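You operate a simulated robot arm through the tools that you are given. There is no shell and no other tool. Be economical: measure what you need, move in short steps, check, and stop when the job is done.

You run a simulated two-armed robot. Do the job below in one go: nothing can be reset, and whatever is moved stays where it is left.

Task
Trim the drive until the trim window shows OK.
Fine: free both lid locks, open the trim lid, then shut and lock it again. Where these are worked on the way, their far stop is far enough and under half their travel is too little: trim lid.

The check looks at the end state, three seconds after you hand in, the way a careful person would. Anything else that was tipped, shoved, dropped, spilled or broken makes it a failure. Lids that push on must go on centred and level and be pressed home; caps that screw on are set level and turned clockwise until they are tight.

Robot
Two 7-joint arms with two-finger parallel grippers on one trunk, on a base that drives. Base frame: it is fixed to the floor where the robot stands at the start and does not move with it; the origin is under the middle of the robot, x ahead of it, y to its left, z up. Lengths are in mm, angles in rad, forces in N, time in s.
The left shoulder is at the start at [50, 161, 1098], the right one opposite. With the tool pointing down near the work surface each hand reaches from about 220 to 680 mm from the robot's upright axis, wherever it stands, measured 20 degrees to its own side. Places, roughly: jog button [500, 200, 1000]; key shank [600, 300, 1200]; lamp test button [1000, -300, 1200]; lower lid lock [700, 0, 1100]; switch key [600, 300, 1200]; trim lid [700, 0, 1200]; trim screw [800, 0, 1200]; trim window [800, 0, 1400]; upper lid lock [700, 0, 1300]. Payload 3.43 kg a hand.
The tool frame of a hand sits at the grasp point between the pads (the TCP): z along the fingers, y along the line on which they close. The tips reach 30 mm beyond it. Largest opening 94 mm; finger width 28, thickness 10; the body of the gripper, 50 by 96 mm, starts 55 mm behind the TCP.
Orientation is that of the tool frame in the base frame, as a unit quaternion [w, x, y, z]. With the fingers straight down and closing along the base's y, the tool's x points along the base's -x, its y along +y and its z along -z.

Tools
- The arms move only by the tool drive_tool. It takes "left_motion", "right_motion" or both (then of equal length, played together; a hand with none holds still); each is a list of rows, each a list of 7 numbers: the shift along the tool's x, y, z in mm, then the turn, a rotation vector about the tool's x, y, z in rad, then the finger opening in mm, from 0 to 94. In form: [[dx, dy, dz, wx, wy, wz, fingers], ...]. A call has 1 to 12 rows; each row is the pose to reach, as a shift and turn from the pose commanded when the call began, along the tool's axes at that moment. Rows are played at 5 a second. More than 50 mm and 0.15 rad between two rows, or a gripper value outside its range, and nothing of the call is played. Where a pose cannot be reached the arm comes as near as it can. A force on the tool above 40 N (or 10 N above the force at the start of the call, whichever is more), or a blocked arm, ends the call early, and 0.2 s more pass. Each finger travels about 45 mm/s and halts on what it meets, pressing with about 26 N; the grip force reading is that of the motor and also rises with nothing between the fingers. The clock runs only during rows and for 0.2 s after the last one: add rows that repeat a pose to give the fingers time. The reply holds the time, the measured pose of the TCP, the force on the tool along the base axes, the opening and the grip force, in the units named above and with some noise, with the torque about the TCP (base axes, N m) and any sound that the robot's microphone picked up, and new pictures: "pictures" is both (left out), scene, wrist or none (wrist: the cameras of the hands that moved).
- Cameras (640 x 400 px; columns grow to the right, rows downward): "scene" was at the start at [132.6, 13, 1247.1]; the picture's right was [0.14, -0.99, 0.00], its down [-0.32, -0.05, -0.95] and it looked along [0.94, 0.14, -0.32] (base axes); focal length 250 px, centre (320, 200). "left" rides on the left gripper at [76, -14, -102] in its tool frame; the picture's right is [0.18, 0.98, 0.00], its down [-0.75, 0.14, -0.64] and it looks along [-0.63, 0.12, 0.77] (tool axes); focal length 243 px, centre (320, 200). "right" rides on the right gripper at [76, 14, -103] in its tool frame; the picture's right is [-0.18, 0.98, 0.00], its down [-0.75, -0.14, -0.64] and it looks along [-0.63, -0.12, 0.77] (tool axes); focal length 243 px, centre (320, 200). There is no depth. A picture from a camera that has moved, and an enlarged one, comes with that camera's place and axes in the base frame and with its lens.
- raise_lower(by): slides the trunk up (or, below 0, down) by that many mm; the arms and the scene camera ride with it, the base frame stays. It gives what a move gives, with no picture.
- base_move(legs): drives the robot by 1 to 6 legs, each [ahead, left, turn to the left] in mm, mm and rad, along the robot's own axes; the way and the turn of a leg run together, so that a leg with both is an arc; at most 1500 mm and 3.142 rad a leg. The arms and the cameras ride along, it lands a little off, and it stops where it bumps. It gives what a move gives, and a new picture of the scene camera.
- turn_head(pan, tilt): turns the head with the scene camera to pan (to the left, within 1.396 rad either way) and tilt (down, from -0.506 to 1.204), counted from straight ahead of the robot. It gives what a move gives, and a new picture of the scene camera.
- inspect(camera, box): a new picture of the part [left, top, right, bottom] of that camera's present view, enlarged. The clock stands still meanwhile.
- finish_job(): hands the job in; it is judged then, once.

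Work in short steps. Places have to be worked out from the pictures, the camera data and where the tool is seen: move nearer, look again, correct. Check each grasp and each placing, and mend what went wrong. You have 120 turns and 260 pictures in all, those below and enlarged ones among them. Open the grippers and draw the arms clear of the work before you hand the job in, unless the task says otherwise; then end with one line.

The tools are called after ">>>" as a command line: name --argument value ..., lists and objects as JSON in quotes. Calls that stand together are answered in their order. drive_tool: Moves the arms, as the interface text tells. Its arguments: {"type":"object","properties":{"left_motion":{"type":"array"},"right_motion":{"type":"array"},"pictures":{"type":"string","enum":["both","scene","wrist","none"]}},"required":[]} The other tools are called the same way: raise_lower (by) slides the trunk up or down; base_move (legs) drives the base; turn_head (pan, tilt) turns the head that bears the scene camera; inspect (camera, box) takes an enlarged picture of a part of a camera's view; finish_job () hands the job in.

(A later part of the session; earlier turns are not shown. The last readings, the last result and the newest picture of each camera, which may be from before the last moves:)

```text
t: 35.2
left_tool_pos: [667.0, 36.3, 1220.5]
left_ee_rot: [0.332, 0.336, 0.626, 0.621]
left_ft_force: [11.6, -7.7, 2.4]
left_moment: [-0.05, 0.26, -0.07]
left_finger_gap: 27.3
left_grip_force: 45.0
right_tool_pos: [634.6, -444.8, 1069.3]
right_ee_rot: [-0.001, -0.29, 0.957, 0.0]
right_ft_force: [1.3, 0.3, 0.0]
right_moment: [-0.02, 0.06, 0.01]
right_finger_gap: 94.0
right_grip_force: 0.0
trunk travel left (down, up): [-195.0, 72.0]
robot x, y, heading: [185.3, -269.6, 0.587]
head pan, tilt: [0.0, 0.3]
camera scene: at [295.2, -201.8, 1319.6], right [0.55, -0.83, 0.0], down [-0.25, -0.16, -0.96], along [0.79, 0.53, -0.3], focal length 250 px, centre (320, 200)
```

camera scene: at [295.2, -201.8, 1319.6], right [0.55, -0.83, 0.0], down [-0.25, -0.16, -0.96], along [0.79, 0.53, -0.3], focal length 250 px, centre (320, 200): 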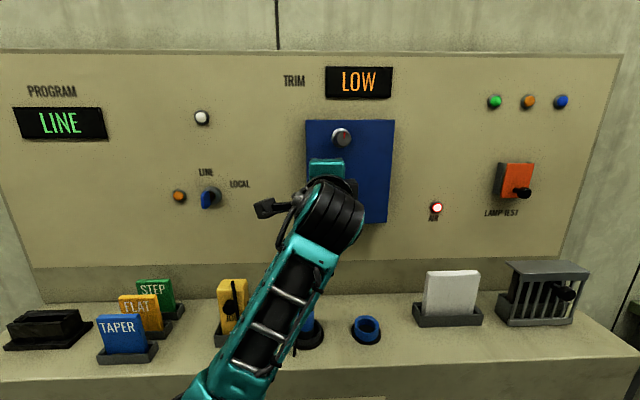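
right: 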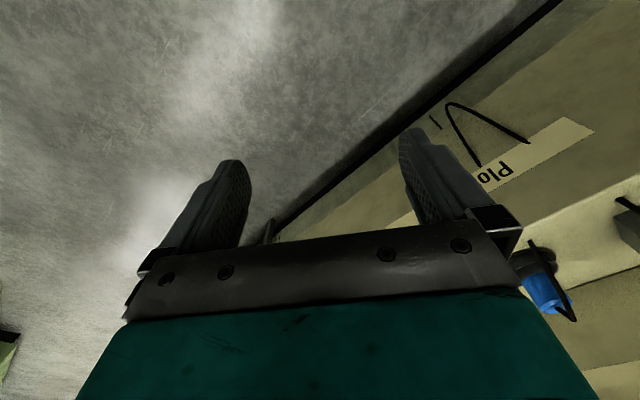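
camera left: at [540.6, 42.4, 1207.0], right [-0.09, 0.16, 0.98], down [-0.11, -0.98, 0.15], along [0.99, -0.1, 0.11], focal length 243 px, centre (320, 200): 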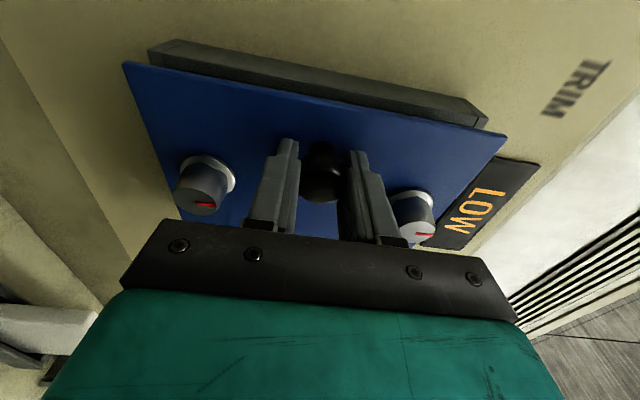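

Right arm is clear. I follow the arc to about 40° open.

>>> drive_tool --left_motion '[[-5.7, 0, -10.4, 0, 0, 0, 10], [-10.9, 0, -23, 0, 0, 0, 10], [-17.5, 0, -35, 0, 0, 0, 10], [-25.1, 0, -46.3, 0, 0, 0, 10], [-33.9, 0, -56.7, 0, 0, 0, 10], [-43.6, 0, -66.3, 0, 0, 0, 10]]' --pictures "both"

```text
t: 36.6
left_tool_pos: [635.4, -33.2, 1219.8]
left_ee_rot: [0.331, 0.335, 0.628, 0.62]
left_ft_force: [-0.8, 3.7, -5.4]
left_moment: [-0.05, 0.23, 0.67]
left_finger_gap: 27.4
left_grip_force: 38.5
right_tool_pos: [633.8, -442.4, 1070.2]
right_ee_rot: [0.0, -0.289, 0.957, 0.0]
right_ft_force: [-0.2, 0.0, -0.1]
right_moment: [-0.02, -0.01, -0.02]
right_finger_gap: 94.2
right_grip_force: 0.1
trunk travel left (down, up): [-195.0, 72.0]
robot x, y, heading: [180.4, -276.3, 0.588]
head pan, tilt: [0.0, 0.3]
camera scene: at [293.5, -199.3, 1319.5], right [0.55, -0.83, 0.0], down [-0.25, -0.16, -0.95], along [0.8, 0.53, -0.3], focal length 250 px, centre (320, 200)
camera left: at [507.1, -28.7, 1207.3], right [-0.09, 0.16, 0.98], down [-0.11, -0.98, 0.15], along [0.99, -0.1, 0.11], focal length 243 px, centre (320, 200)
```

scene: 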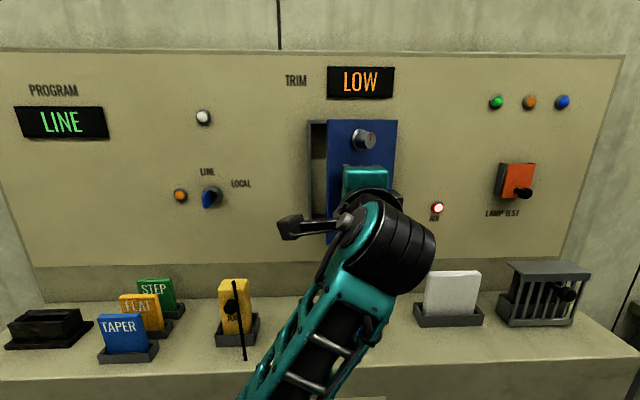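
left: 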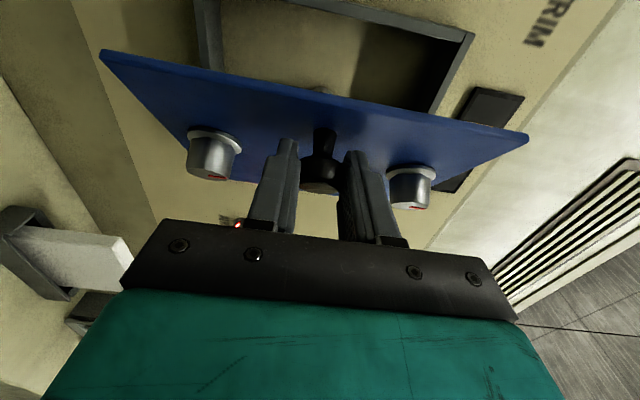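

Works well. I continue along the arc to about 80°.

>>> drive_tool --left_motion '[[-8, 0, -6.5, 0, 0, 0, 10], [-16.3, 0, -12.3, 0, 0, 0, 10], [-25, 0, -17.5, 0, 0, 0, 10], [-34.3, 0, -22.1, 0, 0, 0, 10], [-44, 0, -26, 0, 0, 0, 10], [-53.6, 0, -29.1, 0, 0, 0, 10], [-63.6, 0, -31.5, 0, 0, 0, 10], [-73.6, 0, -33.1, 0, 0, 0, 10], [-84, 0, -34, 0, 0, 0, 10], [-94, 0, -34.1, 0, 0, 0, 10]]' --pictures "both"

```text
t: 38.8
left_tool_pos: [658.7, -131.4, 1221.0]
left_ee_rot: [0.33, 0.335, 0.629, 0.619]
left_ft_force: [-11.6, 1.7, -14.3]
left_moment: [-0.14, 0.17, 1.35]
left_finger_gap: 27.4
left_grip_force: 44.8
right_tool_pos: [632.2, -442.7, 1071.3]
right_ee_rot: [0.0, -0.289, 0.957, -0.001]
right_ft_force: [-0.9, -1.3, 0.4]
right_moment: [0.0, 0.02, 0.03]
right_finger_gap: 94.0
right_grip_force: 0.0
trunk travel left (down, up): [-195.0, 72.0]
robot x, y, heading: [183.3, -274.3, 0.583]
head pan, tilt: [0.0, 0.3]
camera scene: at [292.7, -199.7, 1319.5], right [0.55, -0.83, 0.0], down [-0.25, -0.16, -0.96], along [0.8, 0.53, -0.3], focal length 250 px, centre (320, 200)
camera left: at [530.4, -126.1, 1207.5], right [-0.09, 0.16, 0.98], down [-0.11, -0.98, 0.15], along [0.99, -0.09, 0.11], focal length 243 px, centre (320, 200)
```

scene: 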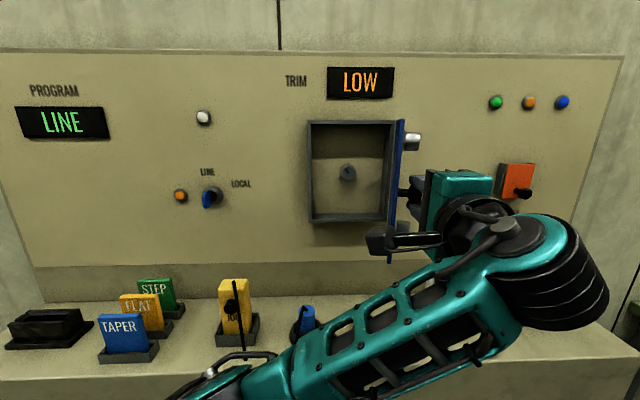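
left: 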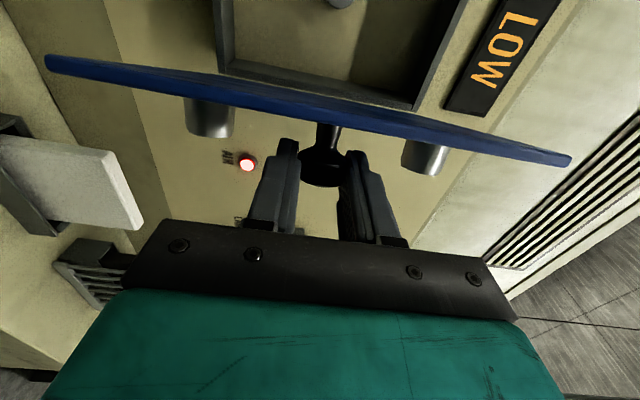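

The lid is at ~85° and the screw is visible. I pull further towards its far stop.

>>> drive_tool --left_motion '[[-10, 0, 1, 0, 0, 0, 10], [-20.3, 0, 2.1, 0, 0, 0, 10], [-30, 0, 4.3, 0, 0, 0, 10], [-40, 0, 7, 0, 0, 0, 10], [-50, 0, 11, 0, 0, 0, 10], [-59, 0, 15, 0, 0, 0, 10]]' --pictures "both"

```text
t: 40.2
left_tool_pos: [702.3, -177.6, 1220.1]
left_ee_rot: [0.335, 0.337, 0.626, 0.618]
left_ft_force: [-19.9, -14.6, -22.8]
left_moment: [-0.25, 0.08, 1.4]
left_finger_gap: 27.1
left_grip_force: 45.3
right_tool_pos: [632.6, -444.2, 1070.0]
right_ee_rot: [0.001, -0.289, 0.957, 0.001]
right_ft_force: [0.6, -0.2, -0.3]
right_moment: [-0.01, 0.01, -0.03]
right_finger_gap: 93.7
right_grip_force: 0.1
trunk travel left (down, up): [-195.0, 72.0]
robot x, y, heading: [180.3, -276.4, 0.589]
head pan, tilt: [0.0, 0.3]
camera scene: at [292.3, -202.6, 1319.8], right [0.55, -0.83, 0.0], down [-0.25, -0.16, -0.96], along [0.8, 0.53, -0.29], focal length 250 px, centre (320, 200)
camera left: at [575.2, -171.3, 1207.3], right [-0.09, 0.16, 0.98], down [-0.12, -0.98, 0.15], along [0.99, -0.11, 0.11], focal length 243 px, centre (320, 200)
```

scene: 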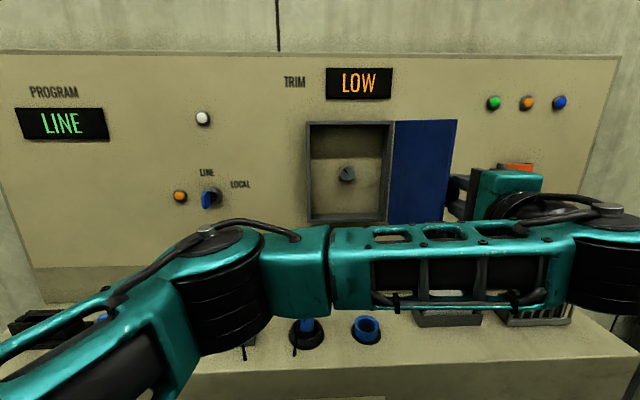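
left: 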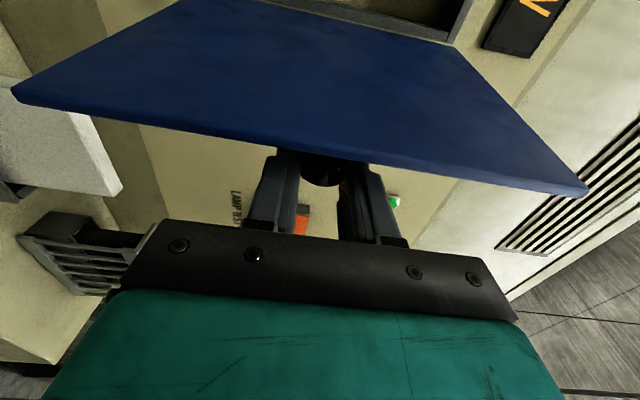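

The lid is ~115° open, well past half. I release the handle, slide right off it and draw back.

>>> drive_tool --left_motion '[[0, 0, 0, 0, 0, 0, 60], [0, 0, 0, 0, 0, 0, 60], [0, 0, 0, 0, 0, 0, 60], [-15, 0, 0, 0, 0, 0, 60], [-30, 0, -5, 0, 0, 0, 60], [-30, 0, -40, 0, 0, 0, 60], [-30, 0, -80, 0, 0, 0, 60], [-30, 0, -90, 0, 0, 0, 60]]' --pictures "both"

```text
t: 42.0
left_tool_pos: [644.8, -204.4, 1232.5]
left_ee_rot: [0.332, 0.335, 0.626, 0.621]
left_ft_force: [1.0, 0.7, -0.3]
left_moment: [0.04, -0.02, 0.0]
left_finger_gap: 60.1
left_grip_force: 0.1
left hand out of reach, approached as far as the arm can: row 4, 5, 6, 7, 8
right_tool_pos: [632.5, -443.2, 1070.3]
right_ee_rot: [0.0, -0.289, 0.957, 0.0]
right_ft_force: [1.1, 0.0, -0.2]
right_moment: [-0.01, 0.04, -0.01]
right_finger_gap: 93.9
right_grip_force: 0.1
trunk travel left (down, up): [-195.0, 72.0]
robot x, y, heading: [182.7, -275.8, 0.589]
head pan, tilt: [0.0, 0.3]
camera scene: at [293.9, -200.3, 1319.5], right [0.55, -0.83, 0.0], down [-0.25, -0.16, -0.96], along [0.8, 0.53, -0.3], focal length 250 px, centre (320, 200)
camera left: at [517.1, -198.5, 1219.9], right [-0.1, 0.16, 0.98], down [-0.11, -0.98, 0.15], along [0.99, -0.1, 0.11], focal length 243 px, centre (320, 200)
```

scene: 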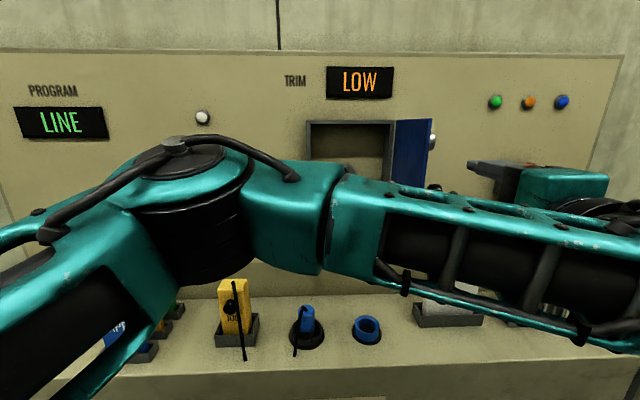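
left: 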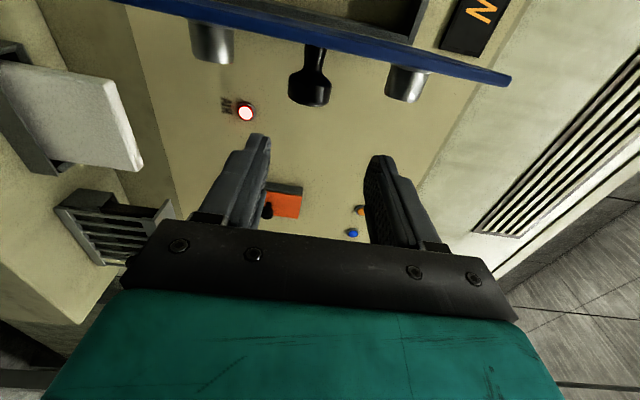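

The lid drifted back slightly to ~97° as I let go. I draw the hand back further and swing left in front of the screw.

>>> drive_tool --left_motion '[[10, 0, -25, 0, 0, 0, 60], [40, 0, -30, 0, 0, 0, 60], [80, 0, -30, 0, 0, 0, 60], [120, 0, -30, 0, 0, 0, 60], [155, 0, -30, 0, 0, 0, 60], [184, 0, -20, 0, 0, 0, 60], [184, 0, -20, 0, 0, 0, 60]]' --pictures "both"

```text
t: 43.6
left_tool_pos: [523.7, -61.7, 1232.9]
left_ee_rot: [0.332, 0.334, 0.626, 0.621]
left_ft_force: [0.5, 1.0, 0.3]
left_moment: [0.05, -0.01, -0.03]
left_finger_gap: 59.9
left_grip_force: 0.1
right_tool_pos: [633.4, -443.0, 1070.0]
right_ee_rot: [-0.001, -0.289, 0.957, 0.0]
right_ft_force: [0.2, 0.2, -0.9]
right_moment: [0.0, -0.05, 0.0]
right_finger_gap: 94.0
right_grip_force: 0.0
trunk travel left (down, up): [-195.0, 72.0]
robot x, y, heading: [180.6, -272.8, 0.59]
head pan, tilt: [0.0, 0.3]
camera scene: at [293.5, -200.7, 1319.7], right [0.55, -0.83, 0.0], down [-0.25, -0.16, -0.96], along [0.8, 0.53, -0.3], focal length 250 px, centre (320, 200)
camera left: at [396.7, -55.4, 1219.5], right [-0.1, 0.16, 0.98], down [-0.11, -0.98, 0.15], along [0.99, -0.1, 0.11], focal length 243 px, centre (320, 200)
```

scene: 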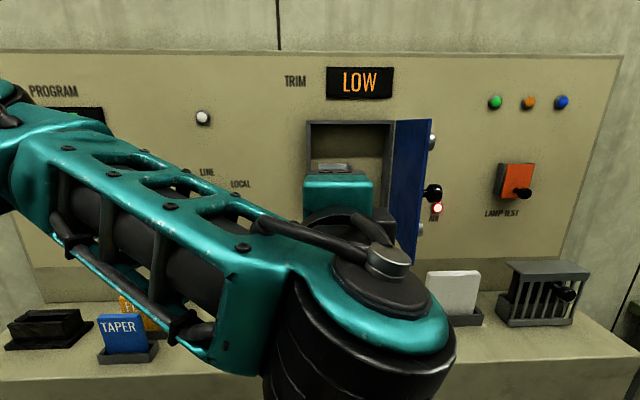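
left: 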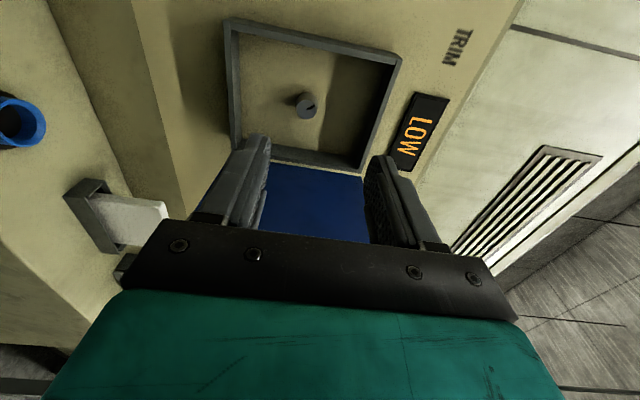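

Screw tip triangulates to (748, 35, 1220). I take a close look at it.

>>> inspect --camera "left" --box '[250, 60, 370, 150]'

```text
4.44 times, centred on (310, 105) of left
camera zoom: at [396.7, -55.4, 1219.5], right [-0.1, 0.16, 0.98], down [-0.11, -0.98, 0.15], along [0.99, -0.1, 0.11], focal length 1078 px, centre (364, 622)
```

zoom: 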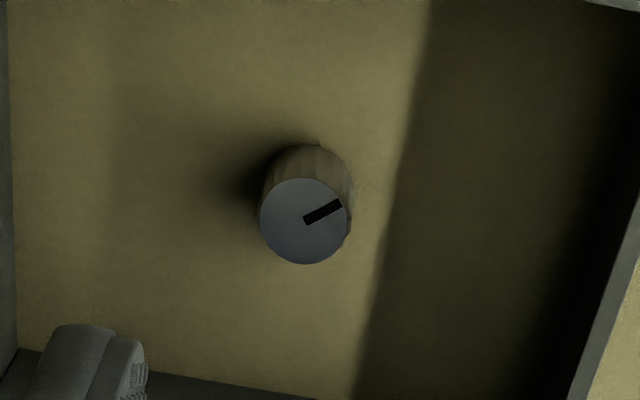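

The trim screw is a knob with a black pointer at about 11 o'clock. I move in front of it while untwisting the hand, so I have room to turn clockwise.

>>> drive_tool --left_motion '[[-5, -2, 0, 0, 0, -0.143, 60], [-10, -4, 0, 0, 0, -0.286, 60], [-15, -6, 0, 0, 0, -0.429, 60], [-20, -8, 20, 0, 0, -0.571, 60], [-25, -10, 40, 0, 0, -0.714, 60], [-30, -12, 60, 0, 0, -0.857, 60], [-35, -13, 80, 0, 0, -1.0, 60], [-40, -13, 100, 0, 0, -1.143, 60], [-44.2, -13, 120, 0, 0, -1.286, 60], [-44.2, -13, 140, 0, 0, -1.428, 60], [-44.2, -13, 165, 0, 0, -1.571, 60], [-44.2, -13, 165, 0, 0, -1.571, 60]]' --pictures "both"

```text
t: 46.2
left_tool_pos: [687.6, -5.9, 1219.1]
left_ee_rot: [0.674, -0.207, 0.679, 0.204]
left_ft_force: [-0.8, 0.4, 0.2]
left_moment: [0.01, -0.01, 0.01]
left_finger_gap: 60.1
left_grip_force: 0.1
right_tool_pos: [633.3, -442.5, 1070.4]
right_ee_rot: [0.0, -0.29, 0.957, 0.0]
right_ft_force: [-0.1, 0.8, 0.3]
right_moment: [0.01, 0.02, 0.0]
right_finger_gap: 93.9
right_grip_force: 0.1
trunk travel left (down, up): [-195.0, 72.0]
robot x, y, heading: [178.1, -274.2, 0.584]
head pan, tilt: [0.0, 0.3]
camera scene: at [293.3, -200.3, 1319.7], right [0.55, -0.83, 0.0], down [-0.25, -0.16, -0.96], along [0.8, 0.53, -0.3], focal length 250 px, centre (320, 200)
camera left: at [609.1, -76.5, 1144.4], right [-0.55, 0.82, -0.19], down [-0.61, -0.24, 0.76], along [0.57, 0.53, 0.62], focal length 243 px, centre (320, 200)
```

scene: 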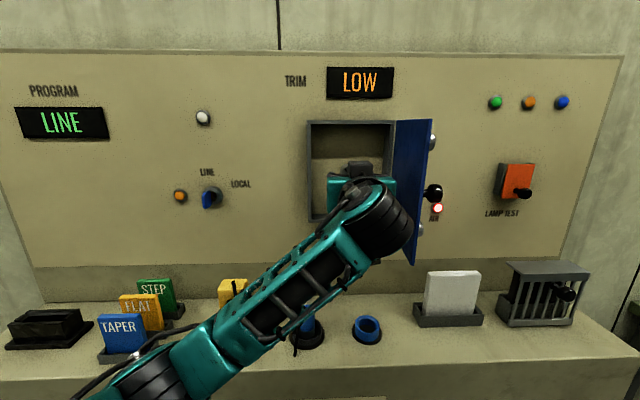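
left: 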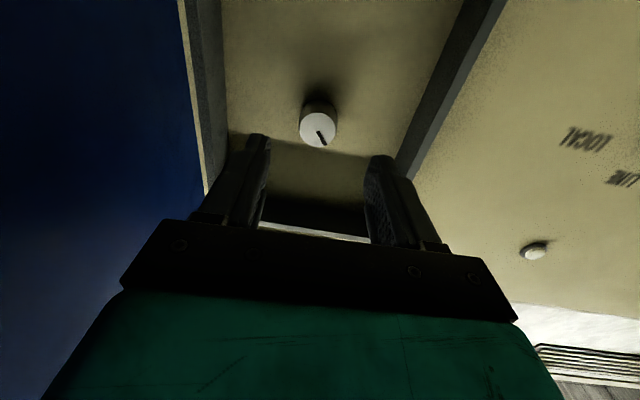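

Centred. I advance 56 mm and grip the screw.

>>> drive_tool --left_motion '[[0, 0, 20, 0, 0, 0, 60], [0, 0, 40, 0, 0, 0, 60], [0, 0, 56, 0, 0, 0, 60], [0, 0, 56, 0, 0, 0, 10], [0, 0, 56, 0, 0, 0, 10], [0, 0, 56, 0, 0, 0, 10], [0, 0, 56, 0, 0, 0, 10], [0, 0, 56, 0, 0, 0, 10]]' --pictures "both"

```text
t: 48.0
left_tool_pos: [733.9, 22.5, 1219.1]
left_ee_rot: [0.674, -0.206, 0.68, 0.205]
left_ft_force: [4.0, -2.5, 1.0]
left_moment: [0.06, -0.04, 0.34]
left_finger_gap: 31.7
left_grip_force: 45.2
right_tool_pos: [633.9, -442.5, 1069.0]
right_ee_rot: [0.001, -0.289, 0.957, 0.0]
right_ft_force: [0.3, 0.1, 0.1]
right_moment: [0.0, 0.03, -0.02]
right_finger_gap: 93.9
right_grip_force: 0.1
trunk travel left (down, up): [-195.0, 72.0]
robot x, y, heading: [183.4, -276.8, 0.583]
head pan, tilt: [0.0, 0.3]
camera scene: at [293.9, -201.0, 1319.7], right [0.55, -0.83, 0.0], down [-0.25, -0.16, -0.96], along [0.8, 0.53, -0.3], focal length 250 px, centre (320, 200)
camera left: at [656.1, -46.5, 1144.1], right [-0.55, 0.82, -0.18], down [-0.61, -0.24, 0.76], along [0.58, 0.53, 0.63], focal length 243 px, centre (320, 200)
```

scene: 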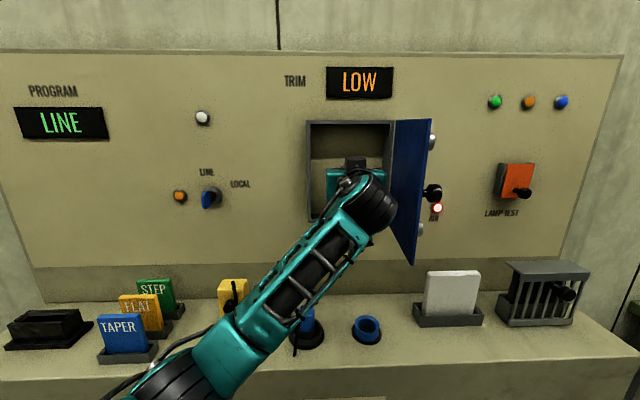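
left: 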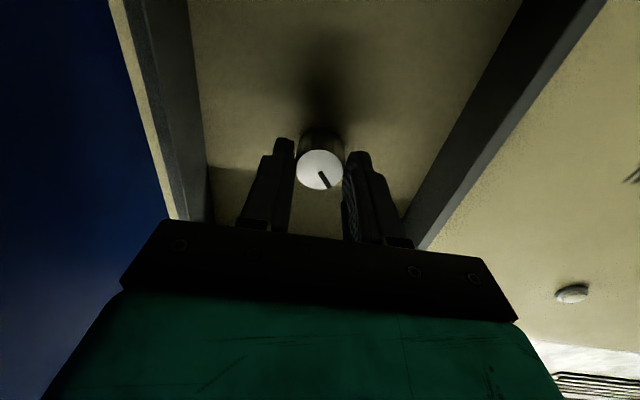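

Gripped (31.7 mm); the window is still LOW. I turn clockwise 0.3 and look at the window.

>>> drive_tool --left_motion '[[0, 0, 0, 0, 0, 0.1, 10], [0, 0, 0, 0, 0, 0.2, 10], [0, 0, 0, 0, 0, 0.3, 10]]' --pictures "both"

```text
t: 48.8
left_tool_pos: [731.6, 22.9, 1218.5]
left_ee_rot: [0.636, -0.101, 0.702, 0.303]
left_ft_force: [6.6, -4.6, 4.5]
left_moment: [-0.38, 0.53, 0.58]
left_finger_gap: 31.7
left_grip_force: 45.0
right_tool_pos: [634.6, -443.3, 1069.5]
right_ee_rot: [0.0, -0.289, 0.957, 0.001]
right_ft_force: [0.5, -0.8, 0.5]
right_moment: [-0.02, 0.0, 0.01]
right_finger_gap: 93.9
right_grip_force: 0.1
trunk travel left (down, up): [-195.0, 72.0]
robot x, y, heading: [181.8, -273.0, 0.583]
head pan, tilt: [0.0, 0.3]
camera scene: at [294.0, -201.3, 1319.7], right [0.55, -0.83, 0.0], down [-0.25, -0.16, -0.96], along [0.8, 0.53, -0.3], focal length 250 px, centre (320, 200)
camera left: at [643.0, -26.9, 1143.1], right [-0.55, 0.83, 0.12], down [-0.48, -0.43, 0.77], along [0.68, 0.37, 0.63], focal length 243 px, centre (320, 200)
```

scene: 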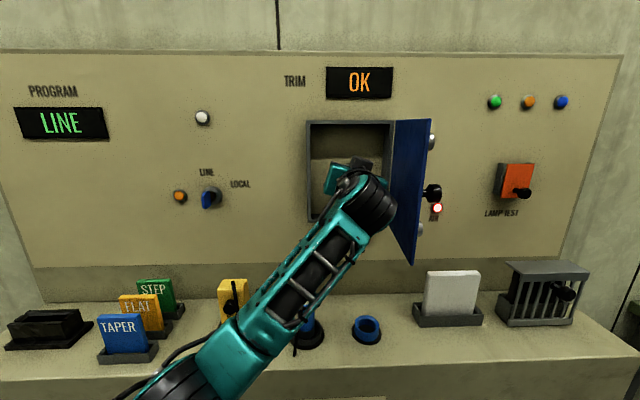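
left: 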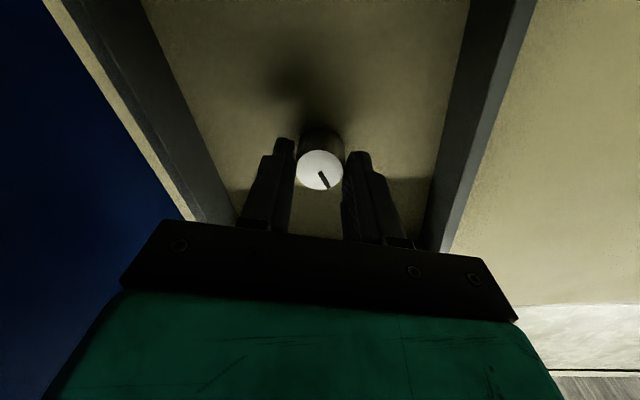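

The window shows OK. I release without turning and watch that it stays.

>>> drive_tool --left_motion '[[0, 0, 0, 0, 0, 0, 60], [0, 0, 0, 0, 0, 0, 60], [0, 0, 0, 0, 0, 0, 60], [0, 0, -40, 0, 0, 0, 60], [0, 0, -80, 0, 0, 0, 60], [0, 0, -120, 0, 0, 0, 60], [0, 0, -150, 0, 0, 0, 60]]' --pictures "both"

```text
t: 50.4
left_tool_pos: [607.6, -54.0, 1217.7]
left_ee_rot: [0.632, -0.104, 0.702, 0.312]
left_ft_force: [-0.1, 0.4, -0.8]
left_moment: [-0.01, 0.03, 0.0]
left_finger_gap: 59.9
left_grip_force: 0.2
right_tool_pos: [632.5, -441.1, 1071.5]
right_ee_rot: [0.0, -0.289, 0.957, 0.0]
right_ft_force: [-0.6, -0.1, -0.6]
right_moment: [-0.02, 0.0, 0.03]
right_finger_gap: 93.9
right_grip_force: 0.1
trunk travel left (down, up): [-195.0, 72.0]
robot x, y, heading: [180.8, -271.4, 0.587]
head pan, tilt: [0.0, 0.3]
camera scene: at [293.2, -200.8, 1319.8], right [0.55, -0.83, 0.0], down [-0.25, -0.16, -0.96], along [0.8, 0.53, -0.3], focal length 250 px, centre (320, 200)
camera left: at [517.7, -104.6, 1142.0], right [-0.56, 0.82, 0.13], down [-0.47, -0.44, 0.76], along [0.68, 0.37, 0.63], focal length 243 px, centre (320, 200)
```

scene: 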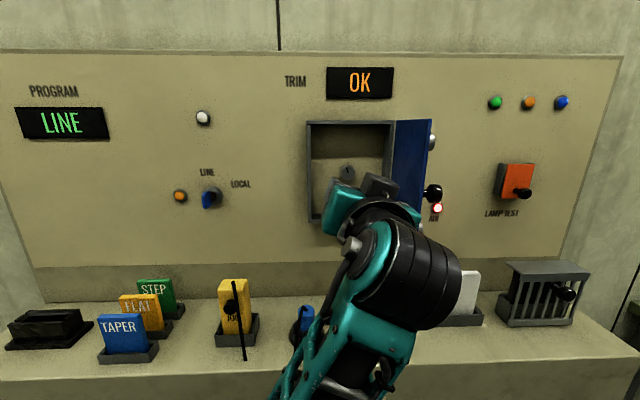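
left: 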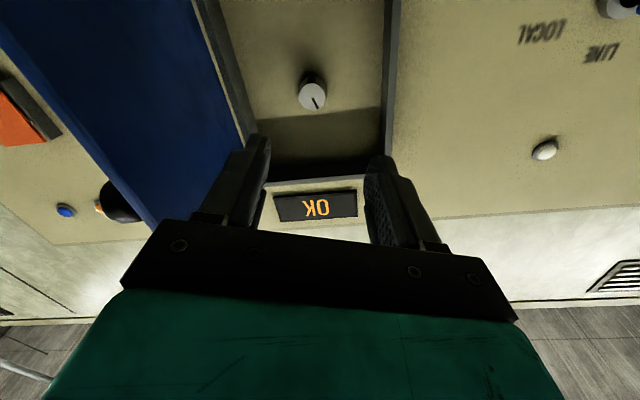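

OK holds. To close the lid I must push it from its right side, so I draw the hand further back and strafe the base 100 mm right for better reach.

>>> drive_tool --left_motion '[[0, 0, -40, 0, 0, -0.1, 30], [0, 0, -80, 0, 0, -0.2, 0], [0, 0, -85, 0, 0, -0.3, 0]]' --pictures "none"

>>> base_move --legs '[[0, -110, 0.0]]'

```text
t: 51.2
left_tool_pos: [538.6, -101.3, 1217.3]
left_ee_rot: [0.672, -0.208, 0.679, 0.211]
left_ft_force: [0.1, 0.4, -0.1]
left_moment: [0.01, -0.02, 0.01]
left_finger_gap: 0.0
left_grip_force: 7.2
right_tool_pos: [633.5, -441.2, 1069.8]
right_ee_rot: [0.0, -0.289, 0.957, 0.001]
right_ft_force: [0.0, 0.4, -0.4]
right_moment: [-0.01, 0.0, 0.01]
right_finger_gap: 93.9
right_grip_force: 0.0
trunk travel left (down, up): [-195.0, 72.0]
robot x, y, heading: [183.3, -274.0, 0.587]
head pan, tilt: [0.0, 0.3]
```

```text
t: 52.9
left_tool_pos: [599.7, -194.7, 1217.0]
left_ee_rot: [0.671, -0.205, 0.68, 0.212]
left_ft_force: [0.9, -0.7, 0.5]
left_moment: [0.03, -0.01, 0.0]
left_finger_gap: 0.0
left_grip_force: 26.2
right_tool_pos: [694.3, -534.3, 1070.9]
right_ee_rot: [-0.001, -0.289, 0.957, 0.0]
right_ft_force: [0.4, -0.5, 0.1]
right_moment: [0.03, -0.01, 0.01]
right_finger_gap: 93.9
right_grip_force: 0.1
trunk travel left (down, up): [-195.0, 72.0]
robot x, y, heading: [243.4, -370.6, 0.587]
head pan, tilt: [0.0, 0.3]
camera scene: at [354.6, -292.3, 1319.7], right [0.55, -0.83, 0.0], down [-0.25, -0.16, -0.96], along [0.8, 0.53, -0.3], focal length 250 px, centre (320, 200)
```

scene: 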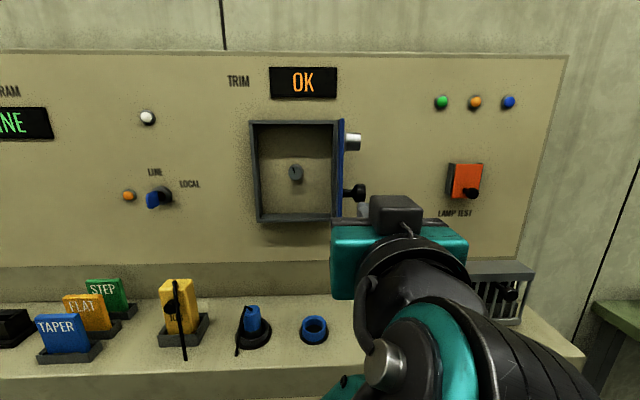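

The lid is at ~90°, and the hand is already lined up with the handle sideways. I twist 90° again and open, to grip the handle above and below as before.

>>> drive_tool --left_motion '[[0, 0, 0, 0, 0, 0.143, 20], [0, 0, 0, 0, 0, 0.286, 40], [0, 0, 0, 0, 0, 0.429, 60], [0, 0, 0, 0, 0, 0.571, 60], [0, 0, 0, 0, 0, 0.714, 60], [0, 0, 0, 0, 0, 0.857, 60], [0, 0, 0, 0, 0, 1.0, 60], [0, 0, 0, 0, 0, 1.143, 60], [0, 0, 0, 0, 0, 1.286, 60], [0, 0, 0, 0, 0, 1.428, 60], [-3, 0, 0, 0, 0, 1.555, 60], [-3, 0, 0, 0, 0, 1.555, 60]]' --pictures "both"

```text
t: 55.5
left_tool_pos: [600.8, -191.5, 1216.5]
left_ee_rot: [0.324, 0.331, 0.629, 0.624]
left_ft_force: [-0.1, -0.3, -0.6]
left_moment: [-0.01, 0.01, 0.02]
left_finger_gap: 60.3
left_grip_force: 0.1
right_tool_pos: [694.6, -533.4, 1070.2]
right_ee_rot: [0.0, -0.289, 0.957, 0.0]
right_ft_force: [0.3, -0.2, -0.1]
right_moment: [-0.02, 0.0, 0.02]
right_finger_gap: 94.0
right_grip_force: 0.1
trunk travel left (down, up): [-195.0, 72.0]
robot x, y, heading: [242.4, -362.3, 0.586]
head pan, tilt: [0.0, 0.3]
camera scene: at [354.4, -292.0, 1319.7], right [0.55, -0.83, 0.0], down [-0.25, -0.16, -0.96], along [0.8, 0.53, -0.3], focal length 250 px, centre (320, 200)
camera left: at [472.8, -187.6, 1204.4], right [-0.09, 0.15, 0.98], down [-0.1, -0.98, 0.14], along [0.99, -0.08, 0.11], focal length 243 px, centre (320, 200)
```

scene: 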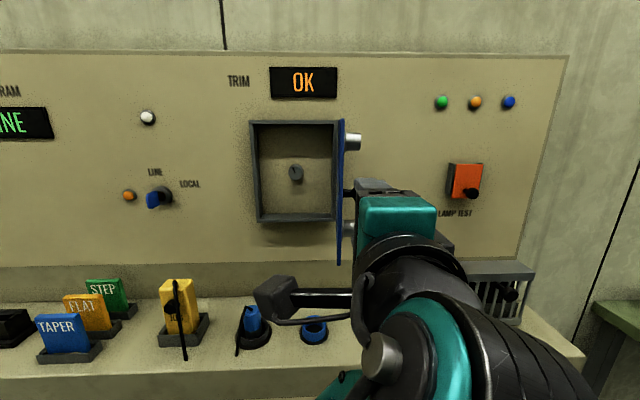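
left: 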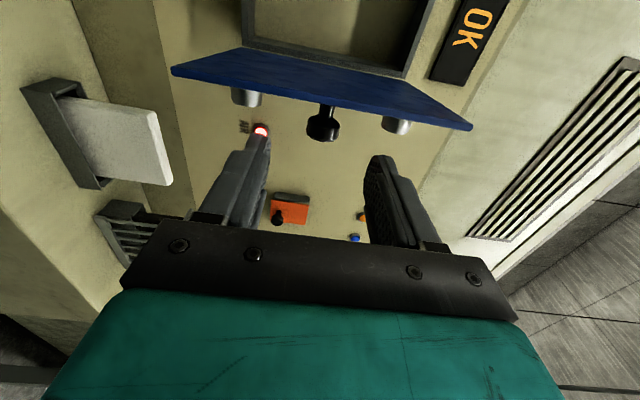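

Knob head triangulates to about 104 mm ahead, 6 mm right and 4 mm up. I advance 80 mm and grip.

>>> drive_tool --left_motion '[[-6, 4, 25, 0, 0, 0, 60], [-6, 4, 50, 0, 0, 0, 60], [-6, 4, 70, 0, 0, 0, 60], [-6, 4, 84, 0, 0, 0, 60], [-6, 4, 84, 0, 0, 0, 60]]' --pictures "wrist"

```text
t: 56.7
left_tool_pos: [673.6, -150.5, 1223.1]
left_ee_rot: [0.329, 0.329, 0.628, 0.623]
left_ft_force: [-0.1, -0.2, 0.0]
left_moment: [-0.03, -0.02, -0.03]
left_finger_gap: 60.2
left_grip_force: 0.1
right_tool_pos: [694.1, -534.1, 1070.2]
right_ee_rot: [0.0, -0.289, 0.957, 0.0]
right_ft_force: [-0.2, -0.1, 0.2]
right_moment: [0.01, -0.01, -0.02]
right_finger_gap: 94.2
right_grip_force: 0.1
trunk travel left (down, up): [-195.0, 72.0]
robot x, y, heading: [243.0, -367.3, 0.592]
head pan, tilt: [0.0, 0.3]
camera left: at [544.8, -146.0, 1209.5], right [-0.1, 0.16, 0.98], down [-0.1, -0.98, 0.15], along [0.99, -0.08, 0.11], focal length 243 px, centre (320, 200)
```

left: 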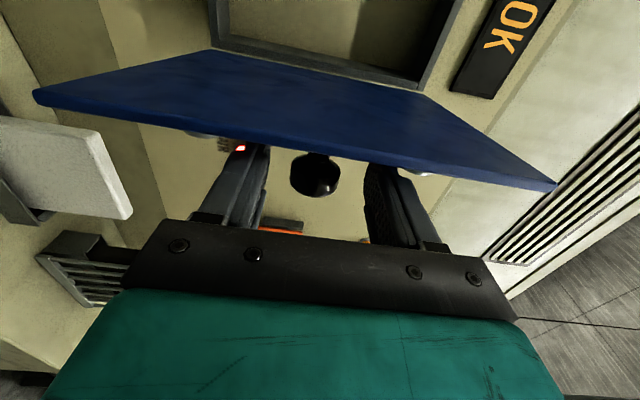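

The knob sits between the fingers. I close on it.

>>> drive_tool --left_motion '[[0, 0, 0, 0, 0, 0, 10], [0, 0, 0, 0, 0, 0, 10], [0, 0, 0, 0, 0, 0, 10], [0, 0, 0, 0, 0, 0, 10], [0, 0, 0, 0, 0, 0, 10]]' --pictures "wrist"

```text
t: 57.9
left_tool_pos: [673.2, -149.5, 1219.3]
left_ee_rot: [0.327, 0.33, 0.631, 0.621]
left_ft_force: [-3.2, -0.6, -17.9]
left_moment: [-0.28, 0.16, 0.4]
left_finger_gap: 27.2
left_grip_force: 45.1
right_tool_pos: [694.6, -533.4, 1070.4]
right_ee_rot: [-0.001, -0.288, 0.958, 0.0]
right_ft_force: [0.3, 0.3, 0.1]
right_moment: [-0.01, 0.03, 0.0]
right_finger_gap: 93.7
right_grip_force: 0.1
trunk travel left (down, up): [-195.0, 72.0]
robot x, y, heading: [245.5, -362.1, 0.589]
head pan, tilt: [0.0, 0.3]
camera left: at [545.3, -145.9, 1207.5], right [-0.09, 0.16, 0.98], down [-0.1, -0.98, 0.15], along [0.99, -0.08, 0.11], focal length 243 px, centre (320, 200)
```

left: 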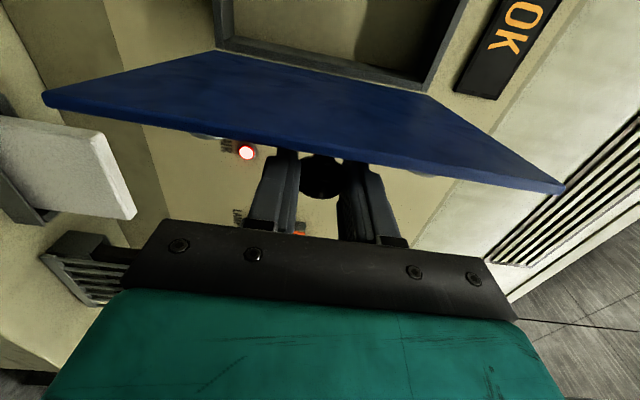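

Gripped at 27 mm; I follow the reverse arc to about 40°.

>>> drive_tool --left_motion '[[10, -3, -1.5, 0, 0, 0, 10], [20.3, -3, -2.1, 0, 0, 0, 10], [30.5, -3, -2, 0, 0, 0, 10], [40.7, -3, -1.1, 0, 0, 0, 10], [51, -3, 0.5, 0, 0, 0, 10], [60.7, -3, 2.9, 0, 0, 0, 10], [70, -3, 6, 0, 0, 0, 10], [80, -3, 9.9, 0, 0, 0, 10], [89, -3, 14.5, 0, 0, 0, 10], [98, -3, 19.7, 0, 0, 0, 10], [106, -3, 25.5, 0, 0, 0, 10], [114.3, -3, 32, 0, 0, 0, 10]]' --pictures "both"

```text
t: 60.5
left_tool_pos: [633.7, -41.0, 1219.8]
left_ee_rot: [0.33, 0.331, 0.628, 0.623]
left_ft_force: [-3.3, -8.7, -1.4]
left_moment: [0.2, -0.08, -1.39]
left_finger_gap: 27.6
left_grip_force: 45.2
right_tool_pos: [694.0, -534.8, 1070.7]
right_ee_rot: [0.0, -0.29, 0.957, 0.0]
right_ft_force: [-0.8, 0.3, -0.2]
right_moment: [-0.01, 0.04, -0.02]
right_finger_gap: 94.0
right_grip_force: 0.0
trunk travel left (down, up): [-195.0, 72.0]
robot x, y, heading: [242.5, -365.1, 0.593]
head pan, tilt: [0.0, 0.3]
camera scene: at [354.0, -293.3, 1319.8], right [0.55, -0.83, 0.0], down [-0.25, -0.16, -0.96], along [0.8, 0.53, -0.29], focal length 250 px, centre (320, 200)
camera left: at [506.2, -35.8, 1206.4], right [-0.1, 0.16, 0.98], down [-0.11, -0.98, 0.15], along [0.99, -0.09, 0.12], focal length 243 px, centre (320, 200)
```

scene: 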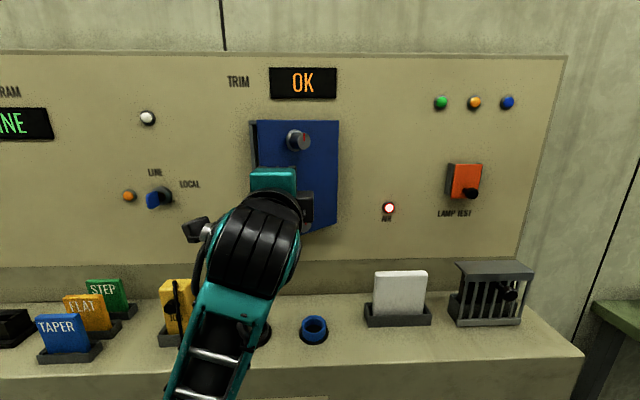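
left: 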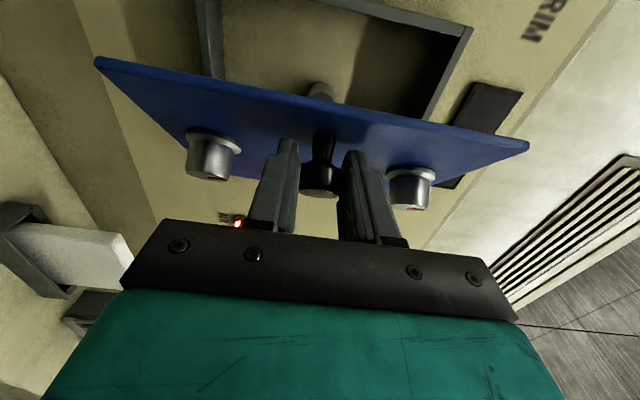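

I continue the arc to closed, with a slight press at the end.

>>> drive_tool --left_motion '[[5, 0, 4.8, 0, 0, 0, 10], [9.7, 0, 9.6, 0, 0, 0, 10], [18.5, 0, 20, 0, 0, 0, 10], [26.1, 0, 31.3, 0, 0, 0, 10], [32.7, 0, 43.3, 0, 0, 0, 10], [37.9, 0, 55.9, 0, 0, 0, 10], [41.9, 0, 68.9, 0, 0, 0, 10], [44.6, 0, 80, 0, 0, 0, 10], [44.6, 0, 84, 0, 0, 0, 10], [44.6, 0, 86, 0, 0, 0, 10]]' --pictures "both"

```text
t: 62.7
left_tool_pos: [677.3, 48.1, 1219.6]
left_ee_rot: [0.331, 0.328, 0.629, 0.623]
left_ft_force: [-14.6, 2.7, 4.1]
left_moment: [0.0, -0.02, -1.0]
left_finger_gap: 27.3
left_grip_force: 45.1
right_tool_pos: [691.5, -533.2, 1071.7]
right_ee_rot: [0.001, -0.289, 0.957, 0.0]
right_ft_force: [0.1, 0.4, -0.3]
right_moment: [-0.03, 0.03, -0.02]
right_finger_gap: 94.2
right_grip_force: 0.1
trunk travel left (down, up): [-195.0, 72.0]
robot x, y, heading: [241.5, -363.0, 0.595]
head pan, tilt: [0.0, 0.3]
camera scene: at [351.6, -291.8, 1320.0], right [0.55, -0.83, 0.0], down [-0.24, -0.16, -0.96], along [0.8, 0.53, -0.29], focal length 250 px, centre (320, 200)
camera left: at [549.1, 51.4, 1206.1], right [-0.1, 0.16, 0.98], down [-0.1, -0.98, 0.15], along [0.99, -0.08, 0.12], focal length 243 px, centre (320, 200)
```

scene: 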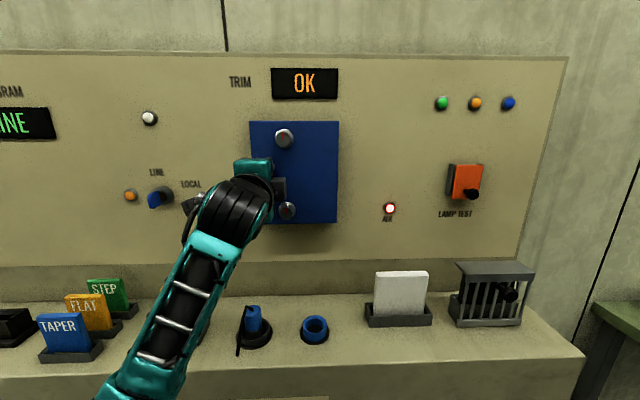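
left: 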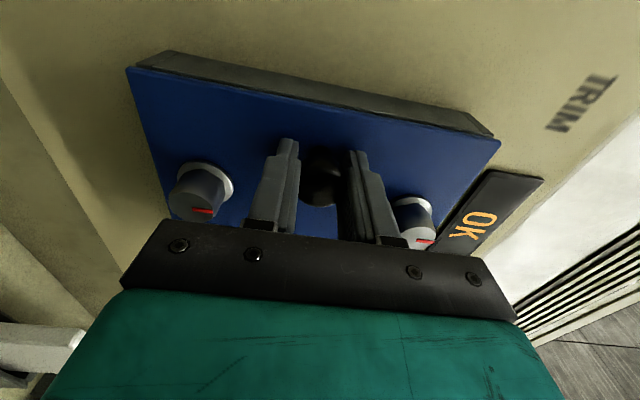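

The lid is shut (TCP back at its original closed place, pressing 14 N). I press slightly more, release and draw back.

>>> drive_tool --left_motion '[[0, 0, 2, 0, 0, 0, 10], [0, 0, 2, 0, 0, 0, 60], [0, 0, 0, 0, 0, 0, 60], [0, 0, 0, 0, 0, 0, 60], [0, 0, -30, 0, 0, 0, 60], [0, 0, -60, 0, 0, 0, 60]]' --pictures "both"

```text
t: 64.1
left_tool_pos: [630.7, 13.3, 1218.6]
left_ee_rot: [0.33, 0.33, 0.629, 0.622]
left_ft_force: [0.2, -0.2, 0.3]
left_moment: [0.01, 0.01, 0.02]
left_finger_gap: 59.9
left_grip_force: 0.0
right_tool_pos: [694.2, -534.7, 1069.6]
right_ee_rot: [0.0, -0.288, 0.958, 0.0]
right_ft_force: [0.5, -0.6, 0.5]
right_moment: [-0.02, -0.03, 0.02]
right_finger_gap: 94.3
right_grip_force: 0.1
trunk travel left (down, up): [-195.0, 72.0]
robot x, y, heading: [241.1, -364.8, 0.591]
head pan, tilt: [0.0, 0.3]
camera scene: at [354.2, -292.0, 1319.8], right [0.55, -0.83, 0.0], down [-0.25, -0.16, -0.96], along [0.8, 0.53, -0.3], focal length 250 px, centre (320, 200)
camera left: at [502.8, 16.6, 1204.9], right [-0.1, 0.16, 0.98], down [-0.1, -0.98, 0.15], along [0.99, -0.09, 0.11], focal length 243 px, centre (320, 200)
```

scene: 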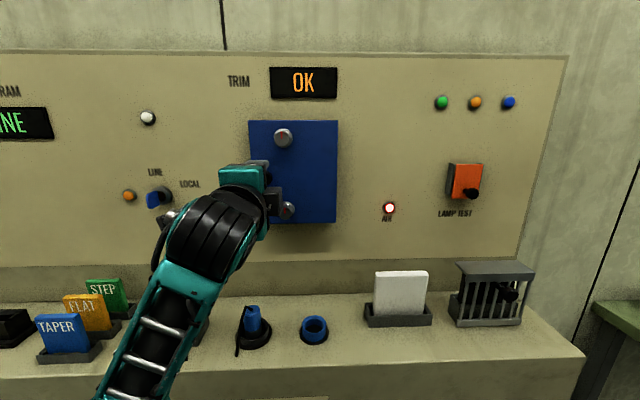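
left: 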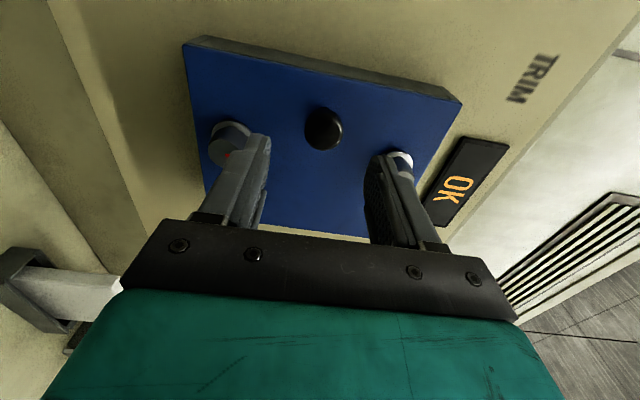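

The lid stays shut. I go to the lower lock (fingers vertical, so that I can turn back counter-clockwise).

>>> drive_tool --left_motion '[[-10, -23, 0, 0, 0, 0, 60], [-20, -47, 0, 0, 0, 0, 60], [-31.2, -70, 0, 0, 0, 0, 60], [-31.2, -70, 20, 0, 0, 0, 60], [-31.2, -70, 20, 0, 0, 0, 60]]' --pictures "wrist"

```text
t: 65.3
left_tool_pos: [663.9, -2.7, 1148.8]
left_ee_rot: [0.33, 0.331, 0.629, 0.622]
left_ft_force: [0.0, -0.1, -0.4]
left_moment: [0.02, -0.01, 0.02]
left_finger_gap: 59.9
left_grip_force: 0.0
right_tool_pos: [694.6, -534.6, 1070.6]
right_ee_rot: [0.001, -0.288, 0.958, 0.001]
right_ft_force: [-0.4, 0.3, -0.3]
right_moment: [-0.01, -0.02, 0.01]
right_finger_gap: 94.3
right_grip_force: 0.0
trunk travel left (down, up): [-195.0, 72.0]
robot x, y, heading: [243.2, -366.1, 0.584]
head pan, tilt: [0.0, 0.3]
camera left: at [537.0, 2.0, 1135.3], right [-0.1, 0.16, 0.98], down [-0.1, -0.98, 0.15], along [0.99, -0.09, 0.11], focal length 243 px, centre (320, 200)
```

left: 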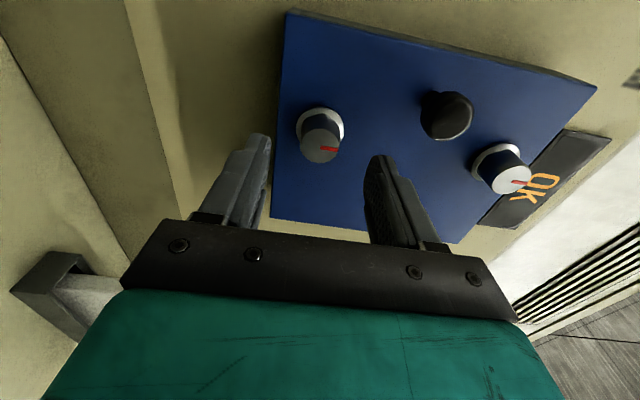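

Aligned. I advance 37 mm and grip.

>>> drive_tool --left_motion '[[0, 0, 19, 0, 0, 0, 60], [0, 0, 36, 0, 0, 0, 60], [0, 0, 36, 0, 0, 0, 15], [0, 0, 36, 0, 0, 0, 15], [0, 0, 36, 0, 0, 0, 15], [0, 0, 36, 0, 0, 0, 15], [0, 0, 36, 0, 0, 0, 15]]' --pictures "wrist"

```text
t: 66.9
left_tool_pos: [693.7, 19.0, 1148.2]
left_ee_rot: [0.329, 0.331, 0.629, 0.621]
left_ft_force: [-1.3, -0.8, -6.6]
left_moment: [0.3, -0.44, 0.02]
left_finger_gap: 29.3
left_grip_force: 44.8
right_tool_pos: [694.0, -534.5, 1070.3]
right_ee_rot: [0.001, -0.288, 0.958, 0.0]
right_ft_force: [0.3, 0.0, 0.4]
right_moment: [-0.01, -0.02, 0.01]
right_finger_gap: 94.2
right_grip_force: 0.0
trunk travel left (down, up): [-195.0, 72.0]
robot x, y, heading: [240.7, -365.6, 0.59]
head pan, tilt: [0.0, 0.3]
camera left: at [566.8, 21.6, 1134.9], right [-0.1, 0.16, 0.98], down [-0.1, -0.98, 0.15], along [0.99, -0.09, 0.11], focal length 243 px, centre (320, 200)
```

left: 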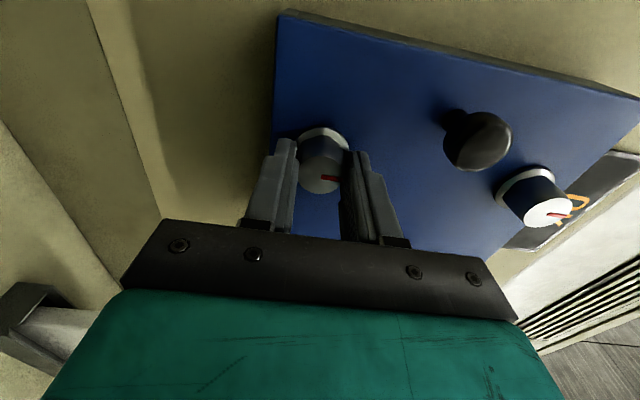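

Now I turn it counter-clockwise about 1.66 rad, back to the locked stop.

>>> drive_tool --left_motion '[[0, 0, 0, 0, 0, -0.14, 15], [0, 0, 0, 0, 0, -0.28, 15], [0, 0, 0, 0, 0, -0.42, 15], [0, 0, 0, 0, 0, -0.56, 15], [0, 0, 0, 0, 0, -0.7, 15], [0, 0, 0, 0, 0, -0.84, 15], [0, 0, 0, 0, 0, -0.98, 15], [0, 0, 0, 0, 0, -1.12, 15], [0, 0, 0, 0, 0, -1.26, 15], [0, 0, 0, 0, 0, -1.4, 15], [0, 0, 0, 0, 0, -1.54, 15], [0, 0, 0, 0, 0, -1.68, 15]]' --pictures "wrist"

```text
t: 69.5
left_tool_pos: [694.4, 18.2, 1147.7]
left_ee_rot: [0.683, -0.25, 0.665, 0.17]
left_ft_force: [1.1, 4.9, 5.1]
left_moment: [0.44, -0.23, 1.17]
left_finger_gap: 29.4
left_grip_force: 45.0
right_tool_pos: [693.3, -533.3, 1070.5]
right_ee_rot: [0.0, -0.289, 0.957, 0.0]
right_ft_force: [-0.8, -0.7, -0.2]
right_moment: [0.0, 0.01, 0.01]
right_finger_gap: 93.9
right_grip_force: 0.1
trunk travel left (down, up): [-195.0, 72.0]
robot x, y, heading: [243.0, -366.9, 0.59]
head pan, tilt: [0.0, 0.3]
camera left: at [621.7, -59.7, 1075.1], right [-0.54, 0.79, -0.3], down [-0.65, -0.17, 0.74], along [0.53, 0.59, 0.61], focal length 243 px, centre (320, 200)
```

left: 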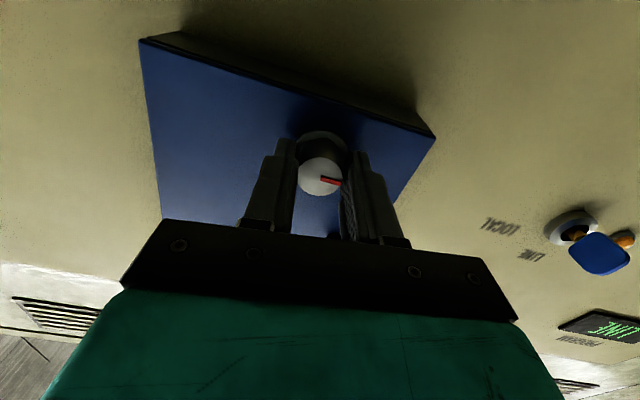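

It seems nearly at its stop; I push 0.2 more to be sure, then release and draw back.

>>> drive_tool --left_motion '[[0, 0, 0, 0, 0, -0.1, 15], [0, 0, 0, 0, 0, -0.2, 15]]' --pictures "none"

>>> drive_tool --left_motion '[[0, 0, 0, 0, 0, 0.03, 60], [0, 0, 0, 0, 0, 0.03, 60], [0, 0, 0, 0, 0, 0.03, 60], [0, 0, -30, 0, 0, 0.1, 60], [0, 0, -58, 0, 0, 0.2, 60], [0, 0, -58, 0, 0, 0.32, 60]]' --pictures "wrist"

```text
t: 70.1
left_tool_pos: [693.9, 18.3, 1147.3]
left_ee_rot: [0.696, -0.314, 0.638, 0.101]
left_ft_force: [-3.6, 2.6, -1.1]
left_moment: [0.54, 0.24, 1.12]
left_finger_gap: 29.5
left_grip_force: 45.0
right_tool_pos: [694.5, -533.2, 1071.4]
right_ee_rot: [0.0, -0.289, 0.957, 0.0]
right_ft_force: [-0.4, 0.6, -0.8]
right_moment: [0.04, -0.03, 0.02]
right_finger_gap: 94.3
right_grip_force: 0.0
trunk travel left (down, up): [-195.0, 72.0]
robot x, y, heading: [246.5, -364.1, 0.59]
head pan, tilt: [0.0, 0.3]
```

```text
t: 71.7
left_tool_pos: [647.2, -19.0, 1194.6]
left_ee_rot: [0.705, -0.207, 0.646, 0.207]
left_ft_force: [0.0, 0.9, -0.7]
left_moment: [-0.01, -0.03, -0.02]
left_finger_gap: 59.9
left_grip_force: 0.1
right_tool_pos: [695.0, -534.0, 1070.7]
right_ee_rot: [0.0, -0.289, 0.957, 0.0]
right_ft_force: [0.9, 0.2, -0.2]
right_moment: [-0.01, -0.03, 0.0]
right_finger_gap: 93.9
right_grip_force: 0.0
trunk travel left (down, up): [-195.0, 72.0]
robot x, y, heading: [246.3, -367.0, 0.59]
head pan, tilt: [0.0, 0.3]
stopped in row 6 (left hand): the arm was blocked; the commanded pose is now the measured one
camera left: at [576.3, -87.5, 1112.4], right [-0.53, 0.82, -0.21], down [-0.67, -0.26, 0.7], along [0.52, 0.51, 0.69], focal length 243 px, centre (320, 200)
```

left: 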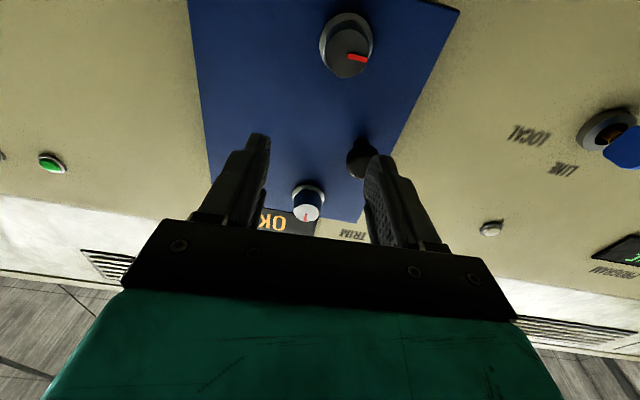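

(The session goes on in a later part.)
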